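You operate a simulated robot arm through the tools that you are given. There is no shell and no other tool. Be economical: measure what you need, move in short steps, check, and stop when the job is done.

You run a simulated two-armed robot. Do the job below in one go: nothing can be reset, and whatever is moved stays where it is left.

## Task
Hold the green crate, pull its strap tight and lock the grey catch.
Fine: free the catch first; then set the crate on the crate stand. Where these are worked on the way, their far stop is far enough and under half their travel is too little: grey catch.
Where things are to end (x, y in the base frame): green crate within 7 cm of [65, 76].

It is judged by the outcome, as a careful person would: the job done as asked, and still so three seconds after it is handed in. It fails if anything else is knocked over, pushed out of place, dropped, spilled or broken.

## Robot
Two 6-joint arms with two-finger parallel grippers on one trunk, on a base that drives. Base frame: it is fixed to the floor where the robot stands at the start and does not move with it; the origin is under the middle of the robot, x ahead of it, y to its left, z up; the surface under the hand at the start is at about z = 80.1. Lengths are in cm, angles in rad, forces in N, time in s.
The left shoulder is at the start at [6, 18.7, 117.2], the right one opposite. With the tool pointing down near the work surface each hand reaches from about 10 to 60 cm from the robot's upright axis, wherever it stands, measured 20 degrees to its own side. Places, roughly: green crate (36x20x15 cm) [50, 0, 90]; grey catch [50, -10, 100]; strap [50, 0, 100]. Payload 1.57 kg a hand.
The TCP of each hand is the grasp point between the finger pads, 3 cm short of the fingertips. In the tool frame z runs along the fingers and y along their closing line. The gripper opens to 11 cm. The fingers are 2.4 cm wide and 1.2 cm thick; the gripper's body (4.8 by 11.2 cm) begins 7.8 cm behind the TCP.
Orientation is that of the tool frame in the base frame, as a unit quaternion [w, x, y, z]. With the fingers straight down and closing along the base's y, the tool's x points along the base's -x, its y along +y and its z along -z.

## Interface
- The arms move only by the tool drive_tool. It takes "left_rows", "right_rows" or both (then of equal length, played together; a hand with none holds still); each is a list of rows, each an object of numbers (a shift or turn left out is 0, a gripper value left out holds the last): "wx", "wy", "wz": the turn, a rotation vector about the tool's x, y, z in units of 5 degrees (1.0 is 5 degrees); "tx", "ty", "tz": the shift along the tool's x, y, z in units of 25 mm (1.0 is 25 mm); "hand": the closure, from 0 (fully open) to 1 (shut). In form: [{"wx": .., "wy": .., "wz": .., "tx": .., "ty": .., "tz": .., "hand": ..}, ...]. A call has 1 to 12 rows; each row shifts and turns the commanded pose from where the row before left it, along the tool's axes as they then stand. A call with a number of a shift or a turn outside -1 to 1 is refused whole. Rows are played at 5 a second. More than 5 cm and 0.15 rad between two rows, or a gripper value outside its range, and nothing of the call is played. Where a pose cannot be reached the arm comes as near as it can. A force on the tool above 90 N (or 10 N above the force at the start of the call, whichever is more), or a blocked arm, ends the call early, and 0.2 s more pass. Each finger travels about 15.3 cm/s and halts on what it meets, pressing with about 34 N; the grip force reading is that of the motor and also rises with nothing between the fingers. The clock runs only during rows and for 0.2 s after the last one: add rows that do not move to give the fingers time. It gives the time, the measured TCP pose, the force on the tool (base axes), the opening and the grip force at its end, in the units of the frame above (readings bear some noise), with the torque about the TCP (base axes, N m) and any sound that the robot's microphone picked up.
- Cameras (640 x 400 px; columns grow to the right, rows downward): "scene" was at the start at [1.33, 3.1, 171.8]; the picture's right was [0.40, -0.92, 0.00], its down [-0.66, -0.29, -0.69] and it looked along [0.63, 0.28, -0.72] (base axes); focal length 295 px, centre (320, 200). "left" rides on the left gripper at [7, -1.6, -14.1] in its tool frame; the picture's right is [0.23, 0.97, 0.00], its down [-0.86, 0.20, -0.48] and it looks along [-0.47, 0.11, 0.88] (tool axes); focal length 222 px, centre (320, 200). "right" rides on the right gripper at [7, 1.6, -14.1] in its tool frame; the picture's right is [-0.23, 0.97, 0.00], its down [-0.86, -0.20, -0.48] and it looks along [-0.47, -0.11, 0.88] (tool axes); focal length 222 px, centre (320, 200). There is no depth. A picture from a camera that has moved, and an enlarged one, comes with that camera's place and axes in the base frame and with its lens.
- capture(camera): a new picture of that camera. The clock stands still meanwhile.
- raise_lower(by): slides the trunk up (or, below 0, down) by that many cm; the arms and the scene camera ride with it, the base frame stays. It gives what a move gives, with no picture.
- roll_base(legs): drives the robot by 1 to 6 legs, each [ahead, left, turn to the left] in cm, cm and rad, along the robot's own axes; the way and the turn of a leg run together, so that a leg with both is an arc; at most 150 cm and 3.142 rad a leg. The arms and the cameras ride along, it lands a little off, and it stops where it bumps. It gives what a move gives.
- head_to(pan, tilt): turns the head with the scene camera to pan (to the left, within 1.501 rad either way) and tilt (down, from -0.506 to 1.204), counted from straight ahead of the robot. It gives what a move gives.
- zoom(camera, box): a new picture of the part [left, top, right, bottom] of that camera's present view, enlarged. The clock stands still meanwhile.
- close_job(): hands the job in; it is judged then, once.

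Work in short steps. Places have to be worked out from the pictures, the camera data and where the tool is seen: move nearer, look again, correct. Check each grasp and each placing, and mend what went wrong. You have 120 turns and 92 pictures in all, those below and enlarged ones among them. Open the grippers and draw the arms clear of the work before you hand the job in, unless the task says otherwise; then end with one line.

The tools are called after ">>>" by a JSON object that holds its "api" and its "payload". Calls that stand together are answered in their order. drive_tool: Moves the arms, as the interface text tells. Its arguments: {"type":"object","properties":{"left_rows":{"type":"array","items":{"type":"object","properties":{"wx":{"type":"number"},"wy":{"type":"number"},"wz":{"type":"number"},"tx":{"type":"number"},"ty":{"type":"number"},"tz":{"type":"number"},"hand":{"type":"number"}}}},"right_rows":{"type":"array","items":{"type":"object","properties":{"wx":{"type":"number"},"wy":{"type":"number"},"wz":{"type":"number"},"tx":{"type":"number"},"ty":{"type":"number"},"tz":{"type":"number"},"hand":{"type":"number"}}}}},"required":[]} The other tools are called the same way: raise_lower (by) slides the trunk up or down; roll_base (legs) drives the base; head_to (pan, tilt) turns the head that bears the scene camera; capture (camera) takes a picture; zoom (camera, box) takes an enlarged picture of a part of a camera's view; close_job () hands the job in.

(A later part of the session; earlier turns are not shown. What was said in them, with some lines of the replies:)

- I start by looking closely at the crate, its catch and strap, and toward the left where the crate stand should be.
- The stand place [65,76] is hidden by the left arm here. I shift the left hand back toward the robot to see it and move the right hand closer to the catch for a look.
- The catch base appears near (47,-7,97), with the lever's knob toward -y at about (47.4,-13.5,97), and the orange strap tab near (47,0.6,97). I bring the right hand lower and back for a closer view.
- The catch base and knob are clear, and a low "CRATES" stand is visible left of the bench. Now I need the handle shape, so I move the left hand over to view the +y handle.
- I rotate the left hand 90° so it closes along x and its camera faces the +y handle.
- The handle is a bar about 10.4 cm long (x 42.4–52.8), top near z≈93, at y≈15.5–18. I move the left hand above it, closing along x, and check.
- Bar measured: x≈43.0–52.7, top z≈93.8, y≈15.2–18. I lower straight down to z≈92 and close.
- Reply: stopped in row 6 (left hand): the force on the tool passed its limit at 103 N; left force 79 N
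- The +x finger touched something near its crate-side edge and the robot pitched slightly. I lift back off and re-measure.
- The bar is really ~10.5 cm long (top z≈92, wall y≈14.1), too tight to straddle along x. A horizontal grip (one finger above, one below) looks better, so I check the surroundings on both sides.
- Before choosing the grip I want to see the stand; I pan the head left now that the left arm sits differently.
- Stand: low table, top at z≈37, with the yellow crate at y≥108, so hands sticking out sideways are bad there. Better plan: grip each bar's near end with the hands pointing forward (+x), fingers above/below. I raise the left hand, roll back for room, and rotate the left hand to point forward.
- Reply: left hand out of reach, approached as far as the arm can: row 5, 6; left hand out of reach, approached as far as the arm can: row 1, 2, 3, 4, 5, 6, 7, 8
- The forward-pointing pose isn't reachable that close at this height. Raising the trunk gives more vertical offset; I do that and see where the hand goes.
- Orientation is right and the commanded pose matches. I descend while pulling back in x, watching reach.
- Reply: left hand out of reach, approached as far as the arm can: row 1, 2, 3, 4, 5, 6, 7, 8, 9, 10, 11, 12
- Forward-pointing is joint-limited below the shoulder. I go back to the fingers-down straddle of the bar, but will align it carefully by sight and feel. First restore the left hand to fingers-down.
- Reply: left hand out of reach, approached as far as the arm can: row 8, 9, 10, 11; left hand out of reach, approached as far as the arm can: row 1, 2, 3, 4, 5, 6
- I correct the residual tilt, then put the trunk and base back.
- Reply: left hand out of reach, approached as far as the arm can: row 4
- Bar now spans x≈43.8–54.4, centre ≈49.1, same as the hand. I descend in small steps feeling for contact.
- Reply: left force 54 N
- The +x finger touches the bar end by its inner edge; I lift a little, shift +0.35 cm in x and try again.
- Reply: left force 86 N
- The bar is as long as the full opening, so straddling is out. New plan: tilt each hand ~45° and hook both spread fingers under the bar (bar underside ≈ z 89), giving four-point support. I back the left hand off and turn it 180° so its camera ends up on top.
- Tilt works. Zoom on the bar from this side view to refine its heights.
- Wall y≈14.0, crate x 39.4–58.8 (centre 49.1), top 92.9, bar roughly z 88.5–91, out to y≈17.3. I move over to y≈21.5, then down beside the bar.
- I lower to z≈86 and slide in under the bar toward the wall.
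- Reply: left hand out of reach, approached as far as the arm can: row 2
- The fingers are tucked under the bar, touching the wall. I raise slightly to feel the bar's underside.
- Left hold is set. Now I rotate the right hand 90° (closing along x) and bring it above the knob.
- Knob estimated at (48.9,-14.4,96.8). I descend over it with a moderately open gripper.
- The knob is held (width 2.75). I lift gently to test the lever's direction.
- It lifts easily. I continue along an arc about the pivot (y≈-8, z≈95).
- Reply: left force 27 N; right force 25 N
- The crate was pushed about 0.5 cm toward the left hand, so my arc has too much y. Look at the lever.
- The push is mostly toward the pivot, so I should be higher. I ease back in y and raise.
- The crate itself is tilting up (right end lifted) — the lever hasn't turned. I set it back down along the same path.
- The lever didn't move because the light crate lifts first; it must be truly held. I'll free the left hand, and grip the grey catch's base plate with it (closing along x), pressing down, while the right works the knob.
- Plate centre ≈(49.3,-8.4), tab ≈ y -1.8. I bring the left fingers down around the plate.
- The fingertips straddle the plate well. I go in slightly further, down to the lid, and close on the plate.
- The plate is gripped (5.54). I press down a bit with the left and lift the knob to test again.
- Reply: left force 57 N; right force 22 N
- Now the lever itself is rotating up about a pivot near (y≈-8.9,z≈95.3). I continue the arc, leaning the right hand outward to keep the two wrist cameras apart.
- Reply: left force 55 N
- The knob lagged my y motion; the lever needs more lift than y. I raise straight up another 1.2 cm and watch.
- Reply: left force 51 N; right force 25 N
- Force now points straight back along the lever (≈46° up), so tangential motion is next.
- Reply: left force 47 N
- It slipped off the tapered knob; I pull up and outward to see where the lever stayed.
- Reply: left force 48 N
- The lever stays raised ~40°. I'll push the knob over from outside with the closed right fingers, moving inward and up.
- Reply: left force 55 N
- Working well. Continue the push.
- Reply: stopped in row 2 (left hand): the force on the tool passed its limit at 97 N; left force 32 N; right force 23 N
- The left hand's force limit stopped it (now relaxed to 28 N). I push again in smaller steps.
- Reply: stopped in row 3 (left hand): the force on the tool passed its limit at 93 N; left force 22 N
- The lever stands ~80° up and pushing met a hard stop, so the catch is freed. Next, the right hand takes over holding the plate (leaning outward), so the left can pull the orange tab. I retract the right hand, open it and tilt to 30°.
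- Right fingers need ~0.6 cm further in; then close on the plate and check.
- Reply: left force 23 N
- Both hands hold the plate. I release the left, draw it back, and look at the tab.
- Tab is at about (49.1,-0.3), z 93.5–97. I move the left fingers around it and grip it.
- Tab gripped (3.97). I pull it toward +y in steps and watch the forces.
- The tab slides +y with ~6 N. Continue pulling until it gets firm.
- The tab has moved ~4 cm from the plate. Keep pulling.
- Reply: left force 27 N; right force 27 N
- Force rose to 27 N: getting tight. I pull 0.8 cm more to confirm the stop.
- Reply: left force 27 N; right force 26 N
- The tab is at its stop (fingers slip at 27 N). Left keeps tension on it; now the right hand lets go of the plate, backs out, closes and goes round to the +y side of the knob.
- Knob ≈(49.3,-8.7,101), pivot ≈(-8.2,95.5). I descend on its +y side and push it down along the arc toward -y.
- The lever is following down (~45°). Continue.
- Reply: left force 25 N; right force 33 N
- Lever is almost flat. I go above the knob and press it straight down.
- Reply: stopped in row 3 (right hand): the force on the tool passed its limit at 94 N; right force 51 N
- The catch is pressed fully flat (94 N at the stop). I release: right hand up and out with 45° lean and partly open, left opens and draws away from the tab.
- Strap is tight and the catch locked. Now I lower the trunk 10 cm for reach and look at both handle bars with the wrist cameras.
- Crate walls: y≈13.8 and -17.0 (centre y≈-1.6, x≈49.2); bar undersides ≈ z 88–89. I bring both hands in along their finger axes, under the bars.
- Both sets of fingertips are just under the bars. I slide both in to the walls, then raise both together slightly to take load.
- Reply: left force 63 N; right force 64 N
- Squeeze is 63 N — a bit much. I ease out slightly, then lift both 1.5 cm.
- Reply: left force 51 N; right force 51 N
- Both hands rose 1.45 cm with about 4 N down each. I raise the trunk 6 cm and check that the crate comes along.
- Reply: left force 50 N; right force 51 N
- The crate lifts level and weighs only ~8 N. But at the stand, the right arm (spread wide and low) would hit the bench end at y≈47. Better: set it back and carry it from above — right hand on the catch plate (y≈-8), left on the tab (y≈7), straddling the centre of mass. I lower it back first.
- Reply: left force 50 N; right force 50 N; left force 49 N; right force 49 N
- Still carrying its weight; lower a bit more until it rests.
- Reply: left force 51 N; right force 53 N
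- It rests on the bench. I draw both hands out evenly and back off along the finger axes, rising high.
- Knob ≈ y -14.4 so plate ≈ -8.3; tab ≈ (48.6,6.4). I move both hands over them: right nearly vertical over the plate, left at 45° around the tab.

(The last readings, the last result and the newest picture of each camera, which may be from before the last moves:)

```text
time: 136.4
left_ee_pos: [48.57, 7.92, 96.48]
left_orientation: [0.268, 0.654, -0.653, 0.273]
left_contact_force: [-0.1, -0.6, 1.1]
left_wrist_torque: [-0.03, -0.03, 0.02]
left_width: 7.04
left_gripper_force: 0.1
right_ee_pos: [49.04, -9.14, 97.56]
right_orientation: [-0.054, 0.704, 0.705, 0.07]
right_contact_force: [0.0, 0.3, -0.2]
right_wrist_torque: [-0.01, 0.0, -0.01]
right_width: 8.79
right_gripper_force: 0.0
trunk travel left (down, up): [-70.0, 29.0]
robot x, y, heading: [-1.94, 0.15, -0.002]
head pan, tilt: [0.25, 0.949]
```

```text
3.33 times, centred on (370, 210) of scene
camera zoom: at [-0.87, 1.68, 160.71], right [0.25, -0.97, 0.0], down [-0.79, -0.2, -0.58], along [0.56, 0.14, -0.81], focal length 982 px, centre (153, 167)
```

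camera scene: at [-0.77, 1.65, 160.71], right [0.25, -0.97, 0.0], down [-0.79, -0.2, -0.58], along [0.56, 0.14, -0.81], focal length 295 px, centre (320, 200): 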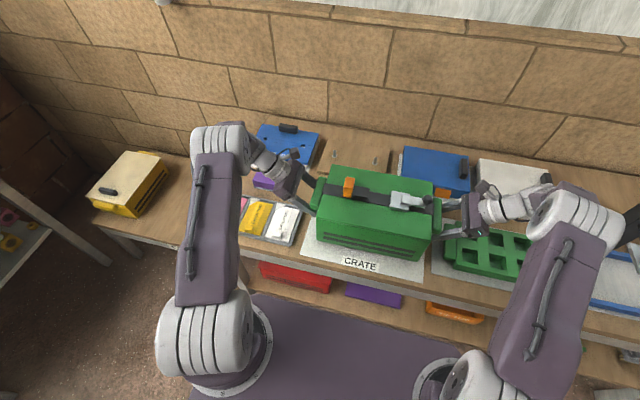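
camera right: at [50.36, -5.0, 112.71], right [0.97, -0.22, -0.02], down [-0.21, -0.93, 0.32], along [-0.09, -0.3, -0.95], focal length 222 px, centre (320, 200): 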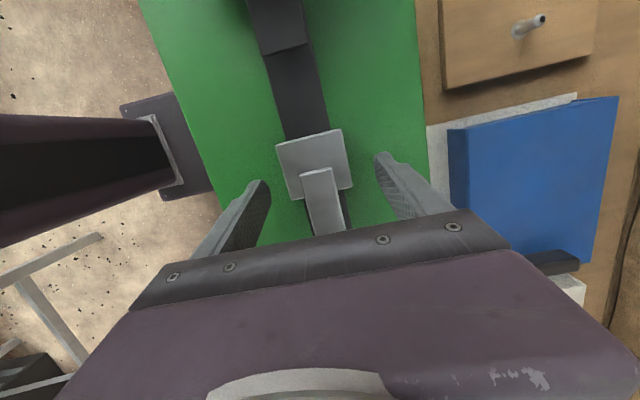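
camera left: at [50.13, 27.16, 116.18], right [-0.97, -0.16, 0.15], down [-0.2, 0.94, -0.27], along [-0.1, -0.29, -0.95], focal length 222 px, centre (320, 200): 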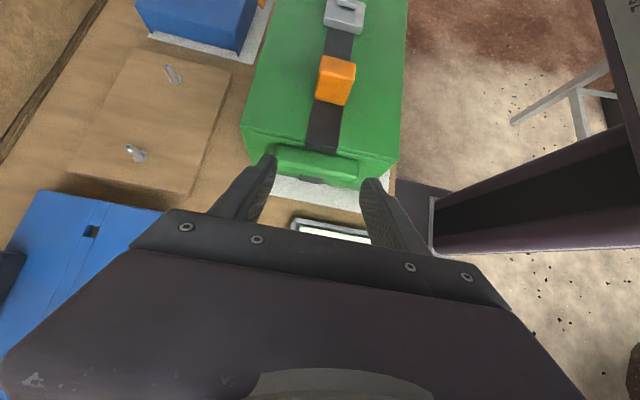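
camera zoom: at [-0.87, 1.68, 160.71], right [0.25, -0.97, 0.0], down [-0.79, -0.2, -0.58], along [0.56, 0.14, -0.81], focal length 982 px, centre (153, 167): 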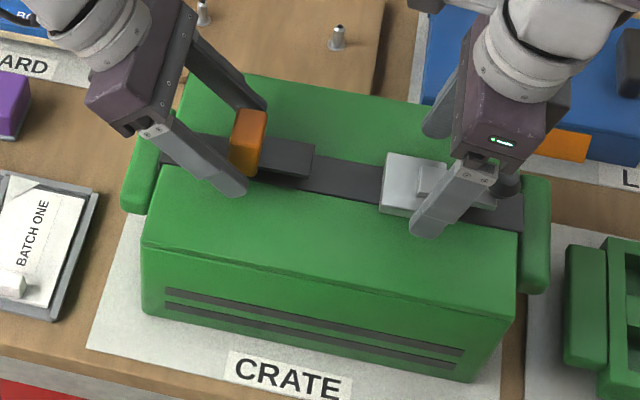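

Both are placed well. I lower the right 1 cm around the plate and close both grippers.

>>> {"api": "drive_tool", "payload": {"left_rows": [{}, {}, {"hand": 0.5}, {"hand": 0.7}, {"hand": 1}, {}, {}, {}], "right_rows": [{"tx": 0.07, "tz": 0.22}, {"tx": 0.06, "tz": 0.22}, {"hand": 0.35}, {"hand": 0.6}, {"hand": 1}, {}, {}, {}]}}

```text
time: 138.2
left_ee_pos: [48.79, 7.97, 96.51]
left_orientation: [0.267, 0.654, -0.652, 0.274]
left_contact_force: [17.4, -0.7, 0.2]
left_wrist_torque: [0.43, 0.3, 1.08]
left_width: 4.01
left_gripper_force: 33.7
right_ee_pos: [48.97, -8.64, 96.51]
right_orientation: [-0.056, 0.703, 0.706, 0.069]
right_contact_force: [-18.5, 1.0, 3.9]
right_wrist_torque: [0.27, 0.53, 1.44]
right_width: 5.6
right_gripper_force: 34.6
trunk travel left (down, up): [-70.0, 29.0]
robot x, y, heading: [-2.4, -0.19, -0.005]
head pan, tilt: [0.25, 0.949]
```

Both gripped (tab 4.0, plate 5.6). I relieve the opposing x forces and raise the trunk to test the lift.

>>> {"api": "drive_tool", "payload": {"left_rows": [{"ty": -0.12}, {}], "right_rows": [{"ty": -0.12}, {}]}}

>>> {"api": "raise_lower", "payload": {"by": 3}}

>>> {"api": "zoom", "payload": {"camera": "scene", "box": [290, 150, 450, 270]}}

```text
time: 138.8
left_ee_pos: [48.72, 7.96, 96.49]
left_orientation: [-0.27, -0.653, 0.654, -0.272]
left_contact_force: [-4.4, 1.6, 8.4]
left_wrist_torque: [-0.28, 0.34, -0.09]
left_width: 3.99
left_gripper_force: 34.0
right_ee_pos: [49.08, -8.74, 96.48]
right_orientation: [-0.053, 0.705, 0.704, 0.071]
right_contact_force: [1.2, -1.2, -1.6]
right_wrist_torque: [-0.13, 0.01, -0.03]
right_width: 5.6
right_gripper_force: 33.9
trunk travel left (down, up): [-70.0, 29.0]
robot x, y, heading: [-1.95, 0.15, -0.002]
head pan, tilt: [0.25, 0.949]
```

```text
time: 139.5
left_ee_pos: [49.05, 8.01, 99.29]
left_orientation: [0.27, 0.653, -0.653, 0.272]
left_contact_force: [-6.9, 1.0, 2.1]
left_wrist_torque: [-0.43, 0.15, -0.67]
left_width: 3.97
left_gripper_force: 33.9
right_ee_pos: [48.95, -8.71, 99.56]
right_orientation: [-0.054, 0.704, 0.704, 0.071]
right_contact_force: [6.8, -1.2, -10.2]
right_wrist_torque: [-0.44, -0.16, -0.37]
right_width: 5.59
right_gripper_force: 34.3
trunk travel left (down, up): [-73.0, 26.0]
robot x, y, heading: [-1.79, 0.1, -0.001]
head pan, tilt: [0.25, 0.949]
```

```text
3.33 times, centred on (370, 210) of scene
camera zoom: at [-0.74, 1.66, 163.71], right [0.25, -0.97, 0.0], down [-0.79, -0.2, -0.58], along [0.56, 0.14, -0.81], focal length 982 px, centre (153, 167)
```

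zoom: 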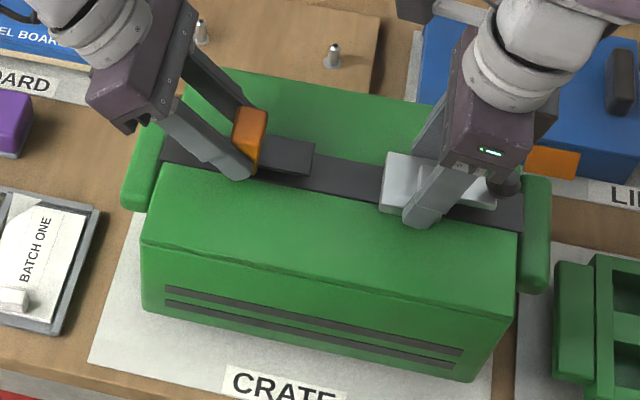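

The crate lifts level with both grips firm. I raise a bit more and drive: back, then left, staying clear of the bench.

>>> {"api": "raise_lower", "payload": {"by": 5}}

>>> {"api": "roll_base", "payload": {"legs": [[-40, 0, 0], [0, 40, 0], [0, 38.5, 0]]}}

>>> {"api": "capture", "payload": {"camera": "scene"}}

```text
time: 140.4
left_ee_pos: [49.03, 8.06, 104.35]
left_orientation: [0.269, 0.653, -0.653, 0.272]
left_contact_force: [-9.9, 0.5, -1.4]
left_wrist_torque: [-0.14, 0.18, -0.9]
left_width: 4.0
left_gripper_force: 34.1
right_ee_pos: [48.94, -8.63, 104.54]
right_orientation: [-0.054, 0.704, 0.704, 0.07]
right_contact_force: [10.0, -0.1, -6.4]
right_wrist_torque: [-0.14, -0.18, -0.63]
right_width: 5.57
right_gripper_force: 34.1
trunk travel left (down, up): [-78.0, 21.0]
robot x, y, heading: [-1.72, -0.09, -0.005]
head pan, tilt: [0.25, 0.949]
```

```text
time: 147.1
left_ee_pos: [9.41, 85.94, 104.51]
left_orientation: [-0.268, -0.652, 0.655, -0.271]
left_contact_force: [-6.8, -0.1, -9.2]
left_wrist_torque: [0.76, 0.17, -0.7]
left_width: 4.0
left_gripper_force: 34.3
right_ee_pos: [9.2, 69.28, 104.53]
right_orientation: [-0.055, 0.706, 0.703, 0.071]
right_contact_force: [7.5, 0.9, 2.8]
right_wrist_torque: [0.49, -0.14, -0.56]
right_width: 5.56
right_gripper_force: 33.4
trunk travel left (down, up): [-78.0, 21.0]
robot x, y, heading: [-41.53, 78.25, -0.009]
head pan, tilt: [0.25, 0.949]
```

```text
11 pictures are left
camera scene: at [-40.42, 79.89, 168.71], right [0.24, -0.97, 0.0], down [-0.79, -0.19, -0.58], along [0.56, 0.14, -0.81], focal length 295 px, centre (320, 200)
```

scene: 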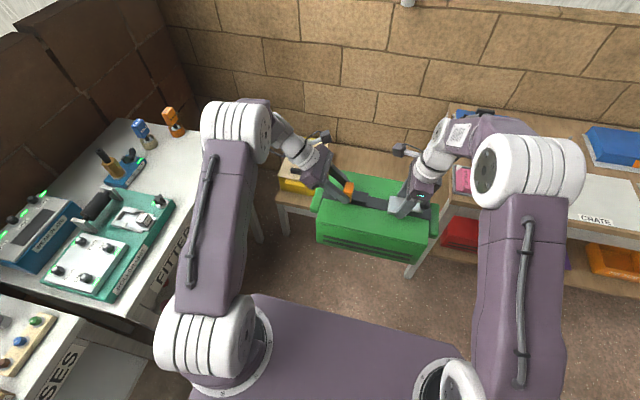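

Crate is at y≈76.3, clear all round. I drive forward 49 cm to bring it over the stand.

>>> {"api": "roll_base", "payload": {"legs": [[49, 0, 0.009]]}}

>>> {"api": "capture", "payload": {"camera": "scene"}}

```text
time: 149.9
left_ee_pos: [58.15, 86.7, 104.39]
left_orientation: [0.266, 0.656, -0.65, 0.274]
left_contact_force: [-4.7, 0.9, -1.6]
left_wrist_torque: [-0.01, -0.04, -0.59]
left_width: 3.97
left_gripper_force: 33.9
right_ee_pos: [58.09, 70.07, 104.52]
right_orientation: [-0.054, 0.702, 0.707, 0.07]
right_contact_force: [4.5, 0.1, -6.7]
right_wrist_torque: [-0.28, 0.1, -0.25]
right_width: 5.58
right_gripper_force: 33.7
trunk travel left (down, up): [-78.0, 21.0]
robot x, y, heading: [7.57, 78.38, 0.007]
head pan, tilt: [0.25, 0.949]
```

```text
10 pictures are left
camera scene: at [8.3, 80.02, 168.71], right [0.25, -0.97, 0.0], down [-0.79, -0.21, -0.58], along [0.56, 0.15, -0.81], focal length 295 px, centre (320, 200)
```

scene: 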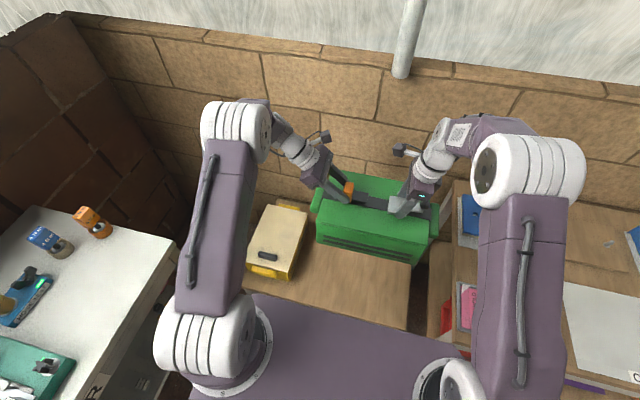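

Crate is at ≈(58.1,77.1) above the stand; the base front is close to it, so I extend the arms 4 cm forward instead and shift the base left 1 cm for right-arm clearance.

>>> {"api": "drive_tool", "payload": {"left_rows": [{"ty": -0.32}, {"ty": -0.32}, {"ty": -0.32}, {"ty": -0.32}, {"ty": -0.32}, {}], "right_rows": [{"ty": 0.32}, {"ty": 0.32}, {"ty": 0.32}, {"ty": 0.32}, {"ty": 0.32}, {}]}}

>>> {"api": "roll_base", "payload": {"legs": [[0, 1, 0]]}}

>>> {"api": "raise_lower", "payload": {"by": -28}}

>>> {"api": "head_to", "payload": {"pan": -0.3, "tilt": 0.9}}

>>> {"api": "capture", "payload": {"camera": "scene"}}

```text
time: 151.3
left_ee_pos: [62.18, 86.73, 104.49]
left_orientation: [0.268, 0.656, -0.651, 0.273]
left_contact_force: [-6.4, -0.1, 8.0]
left_wrist_torque: [-1.09, -0.02, -0.73]
left_width: 3.97
left_gripper_force: 33.8
right_ee_pos: [62.14, 69.99, 104.71]
right_orientation: [-0.054, 0.702, 0.706, 0.07]
right_contact_force: [6.7, 1.6, -15.6]
right_wrist_torque: [-0.79, 0.03, -0.36]
right_width: 5.58
right_gripper_force: 34.7
trunk travel left (down, up): [-78.0, 21.0]
robot x, y, heading: [7.53, 78.18, 0.006]
head pan, tilt: [0.25, 0.949]
```

```text
time: 152.1
left_ee_pos: [62.15, 87.55, 104.55]
left_orientation: [0.266, 0.657, -0.65, 0.273]
left_contact_force: [-7.0, 1.7, 8.9]
left_wrist_torque: [-1.06, 0.06, -0.62]
left_width: 3.96
left_gripper_force: 34.4
right_ee_pos: [62.24, 70.83, 104.59]
right_orientation: [-0.055, 0.701, 0.708, 0.072]
right_contact_force: [5.8, -1.8, -16.4]
right_wrist_torque: [-0.85, -0.07, -0.5]
right_width: 5.57
right_gripper_force: 33.9
trunk travel left (down, up): [-78.0, 21.0]
robot x, y, heading: [7.53, 79.3, 0.005]
head pan, tilt: [0.25, 0.949]
```

```text
time: 154.9
left_ee_pos: [62.12, 87.81, 76.34]
left_orientation: [0.267, 0.656, -0.65, 0.274]
left_contact_force: [-3.5, 0.4, -0.5]
left_wrist_torque: [0.07, -0.13, -0.52]
left_width: 3.96
left_gripper_force: 34.3
right_ee_pos: [62.14, 70.92, 76.66]
right_orientation: [-0.054, 0.702, 0.707, 0.07]
right_contact_force: [3.3, -0.3, -5.4]
right_wrist_torque: [-0.32, 0.12, -0.21]
right_width: 5.56
right_gripper_force: 33.9
trunk travel left (down, up): [-50.0, 49.0]
robot x, y, heading: [7.87, 79.56, 0.006]
head pan, tilt: [0.25, 0.949]
```

```text
time: 155.9
left_ee_pos: [62.17, 87.82, 76.48]
left_orientation: [0.268, 0.656, -0.65, 0.273]
left_contact_force: [-3.7, 0.4, -1.0]
left_wrist_torque: [-0.07, -0.12, -0.55]
left_width: 3.96
left_gripper_force: 33.7
right_ee_pos: [62.24, 71.09, 76.59]
right_orientation: [-0.055, 0.702, 0.707, 0.07]
right_contact_force: [5.2, 0.2, -5.9]
right_wrist_torque: [-0.19, 0.1, -0.28]
right_width: 5.59
right_gripper_force: 34.1
trunk travel left (down, up): [-50.0, 49.0]
robot x, y, heading: [7.5, 79.47, 0.009]
head pan, tilt: [-0.3, 0.901]
```

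```text
9 pictures are left
camera scene: at [8.61, 77.01, 141.07], right [-0.29, -0.96, 0.0], down [-0.75, 0.23, -0.62], along [0.59, -0.18, -0.78], focal length 295 px, centre (320, 200)
```

scene: 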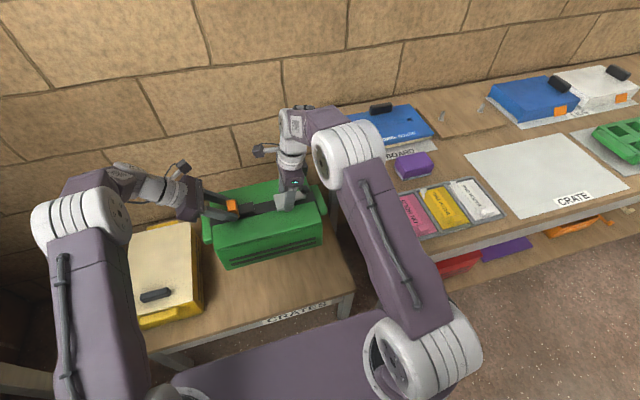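

Everything is clear: right elbow well off the bench, left arm above the yellow crate. Crate centre ≈(62.2,78.2). I lower 19 cm and then feel for the stand.

>>> {"api": "raise_lower", "payload": {"by": -19}}

>>> {"api": "capture", "payload": {"camera": "scene"}}

```text
time: 158.0
left_ee_pos: [62.17, 87.77, 57.38]
left_orientation: [0.268, 0.656, -0.65, 0.274]
left_contact_force: [-5.4, -0.3, -2.0]
left_wrist_torque: [-0.07, -0.08, -0.56]
left_width: 3.98
left_gripper_force: 34.1
right_ee_pos: [62.28, 70.89, 57.63]
right_orientation: [-0.054, 0.701, 0.708, 0.071]
right_contact_force: [5.4, 0.1, -5.2]
right_wrist_torque: [-0.06, 0.09, -0.33]
right_width: 5.57
right_gripper_force: 33.9
trunk travel left (down, up): [-31.0, 68.0]
robot x, y, heading: [7.21, 79.34, 0.01]
head pan, tilt: [-0.3, 0.901]
```

```text
8 pictures are left
camera scene: at [8.57, 77.0, 122.08], right [-0.29, -0.96, 0.0], down [-0.75, 0.23, -0.62], along [0.59, -0.18, -0.78], focal length 295 px, centre (320, 200)
```

scene: 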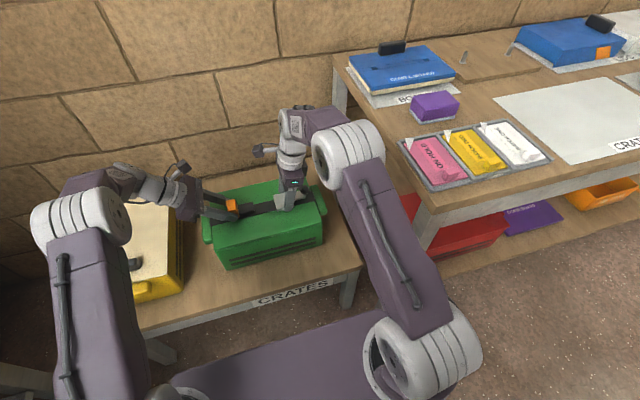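

>>> {"api": "raise_lower", "payload": {"by": -3}}

>>> {"api": "raise_lower", "payload": {"by": -0.8}}

```text
time: 158.7
left_ee_pos: [62.0, 87.79, 55.77]
left_orientation: [0.262, 0.654, -0.651, 0.284]
left_contact_force: [23.2, 5.0, 54.3]
left_wrist_torque: [-0.53, 2.13, -0.65]
left_width: 4.06
left_gripper_force: 33.6
right_ee_pos: [62.05, 71.0, 56.23]
right_orientation: [-0.045, 0.701, 0.707, 0.081]
right_contact_force: [7.2, -9.0, 77.2]
right_wrist_torque: [-0.56, 2.99, 0.22]
right_width: 5.6
right_gripper_force: 33.9
trunk travel left (down, up): [-28.0, 71.0]
robot x, y, heading: [7.84, 79.16, 0.007]
head pan, tilt: [-0.3, 0.901]
```

```text
time: 159.1
left_ee_pos: [62.18, 87.67, 55.67]
left_orientation: [0.262, 0.654, -0.649, 0.287]
left_contact_force: [-5.3, 8.4, 30.1]
left_wrist_torque: [-0.89, 2.51, -1.04]
left_width: 4.06
left_gripper_force: 34.1
right_ee_pos: [62.18, 71.01, 56.05]
right_orientation: [-0.045, 0.701, 0.707, 0.081]
right_contact_force: [-10.9, -7.8, 43.3]
right_wrist_torque: [-0.33, 2.92, 0.59]
right_width: 5.62
right_gripper_force: 33.8
trunk travel left (down, up): [-28.0, 71.0]
robot x, y, heading: [7.34, 78.75, 0.007]
head pan, tilt: [-0.3, 0.901]
stopped: the force on the tool passed its limit at 96 N (the readings are from after the stop); the commanded pose is now the measured one
```

The crate rests on the stand (top ≈ z 40). I relieve the pressing force and look.

>>> {"api": "raise_lower", "payload": {"by": 0.9}}

>>> {"api": "zoom", "payload": {"camera": "scene", "box": [120, 150, 380, 320]}}

```text
time: 159.6
left_ee_pos: [62.4, 87.67, 55.74]
left_orientation: [0.264, 0.656, -0.649, 0.28]
left_contact_force: [-4.6, -1.5, 2.5]
left_wrist_torque: [0.09, 1.16, -0.35]
left_width: 4.02
left_gripper_force: 33.8
right_ee_pos: [62.55, 71.03, 56.18]
right_orientation: [-0.049, 0.701, 0.707, 0.077]
right_contact_force: [0.7, 1.4, 1.0]
right_wrist_torque: [-0.38, 0.5, -0.18]
right_width: 5.58
right_gripper_force: 34.0
trunk travel left (down, up): [-28.9, 70.1]
robot x, y, heading: [7.16, 78.87, 0.002]
head pan, tilt: [-0.3, 0.901]
```

```text
2.35 times, centred on (250, 235) of scene
camera zoom: at [8.49, 77.0, 119.84], right [-0.29, -0.96, 0.0], down [-0.75, 0.23, -0.62], along [0.59, -0.18, -0.78], focal length 693 px, centre (485, 118)
```

zoom: 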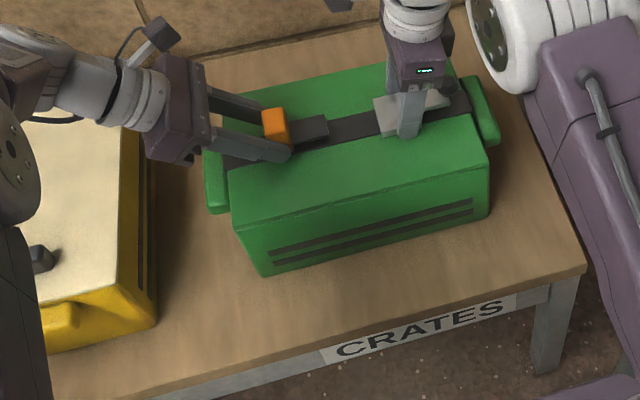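

The crate sits flat at ≈(62.5,78.3). Release both and draw up and away.

>>> {"api": "drive_tool", "payload": {"left_rows": [{"hand": 0.3}, {}, {}, {"tz": -0.5}, {"tz": -1}, {"tz": -1}, {"tx": 1, "tz": -1}, {"tx": 1, "tz": -1}, {}], "right_rows": [{"hand": 0.2}, {}, {}, {"tz": -0.5}, {"tz": -1}, {"tz": -1}, {"tz": -1}, {"tz": -1}, {}]}}

>>> {"api": "raise_lower", "payload": {"by": 25}}

>>> {"api": "roll_base", "payload": {"legs": [[-20, 0, 0]]}}

>>> {"api": "zoom", "payload": {"camera": "scene", "box": [160, 80, 420, 280]}}

```text
time: 161.6
left_ee_pos: [62.32, 92.19, 67.48]
left_orientation: [0.264, 0.656, -0.649, 0.281]
left_contact_force: [-0.3, 0.1, -0.4]
left_wrist_torque: [-0.02, 0.01, 0.01]
left_width: 7.69
left_gripper_force: 0.1
right_ee_pos: [62.22, 69.11, 67.4]
right_orientation: [-0.048, 0.702, 0.707, 0.077]
right_contact_force: [-0.3, -0.5, 0.3]
right_wrist_torque: [-0.02, 0.02, -0.02]
right_width: 8.79
right_gripper_force: 0.0
trunk travel left (down, up): [-28.9, 70.1]
robot x, y, heading: [7.47, 79.44, 0.002]
head pan, tilt: [-0.3, 0.901]
```

```text
time: 164.2
left_ee_pos: [62.3, 92.24, 92.34]
left_orientation: [0.264, 0.656, -0.649, 0.282]
left_contact_force: [-1.6, 0.4, 0.8]
left_wrist_torque: [0.01, -0.02, 0.0]
left_width: 7.67
left_gripper_force: 0.1
right_ee_pos: [62.16, 69.1, 92.27]
right_orientation: [-0.048, 0.701, 0.707, 0.077]
right_contact_force: [0.0, 0.0, 0.2]
right_wrist_torque: [-0.02, 0.0, 0.02]
right_width: 8.79
right_gripper_force: 0.2
trunk travel left (down, up): [-53.9, 45.1]
robot x, y, heading: [7.15, 79.18, 0.005]
head pan, tilt: [-0.3, 0.901]
```

```text
time: 165.8
left_ee_pos: [42.33, 92.16, 92.39]
left_orientation: [0.263, 0.657, -0.648, 0.282]
left_contact_force: [-0.7, 0.0, -0.7]
left_wrist_torque: [0.0, -0.01, 0.03]
left_width: 7.72
left_gripper_force: 0.1
right_ee_pos: [42.34, 69.01, 92.29]
right_orientation: [-0.048, 0.701, 0.708, 0.077]
right_contact_force: [0.8, -0.3, -0.1]
right_wrist_torque: [0.03, -0.03, 0.03]
right_width: 8.81
right_gripper_force: 0.1
trunk travel left (down, up): [-53.9, 45.1]
robot x, y, heading: [-12.32, 79.44, 0.005]
head pan, tilt: [-0.3, 0.901]
```

```text
2.00 times, centred on (290, 180) of scene
camera zoom: at [-11.36, 76.85, 144.93], right [-0.29, -0.96, 0.0], down [-0.75, 0.23, -0.62], along [0.6, -0.18, -0.78], focal length 589 px, centre (380, 240)
```

zoom: 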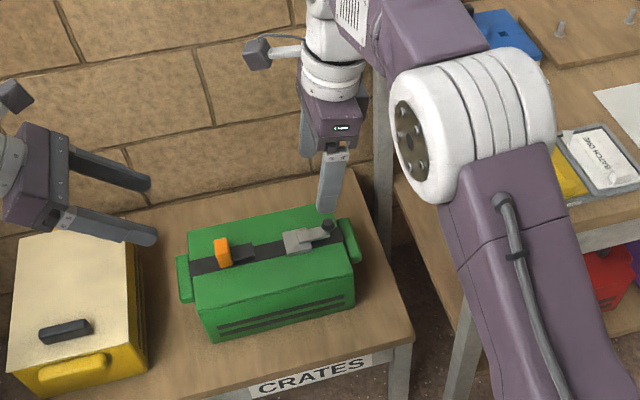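

Crate centre computes to ≈(65,78) on the stand. One last close look at the strap and catch.

>>> {"api": "zoom", "payload": {"camera": "scene", "box": [240, 160, 350, 250]}}

```text
4.44 times, centred on (295, 205) of scene
camera zoom: at [-11.36, 76.85, 144.93], right [-0.29, -0.96, 0.0], down [-0.75, 0.23, -0.62], along [0.6, -0.18, -0.78], focal length 1309 px, centre (431, 178)
```

zoom: 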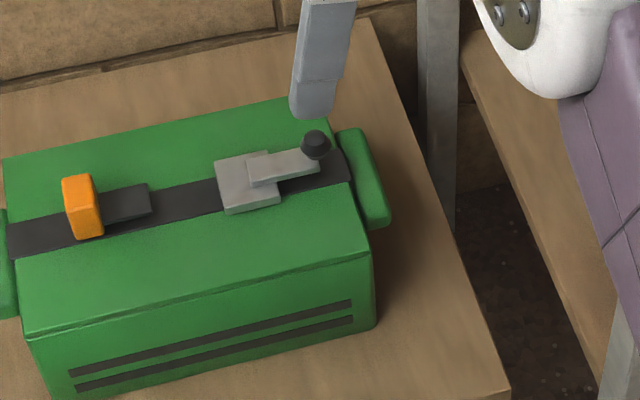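

The strap tab is still at its far end, the lever lies flat and the hands are open and clear, so I hand the job in.

>>> {"api": "close_job", "payload": {}}

```text
The job is handed in.
```

The job is handed in: I freed the grey catch, pulled the green crate's strap to its stop, pressed the catch lever flat, and set the crate on the stand at about (65, 78). During my first attempts to grip it on the bench, the crate slid a centimetre or so and its right end tipped up briefly before I set it back down.
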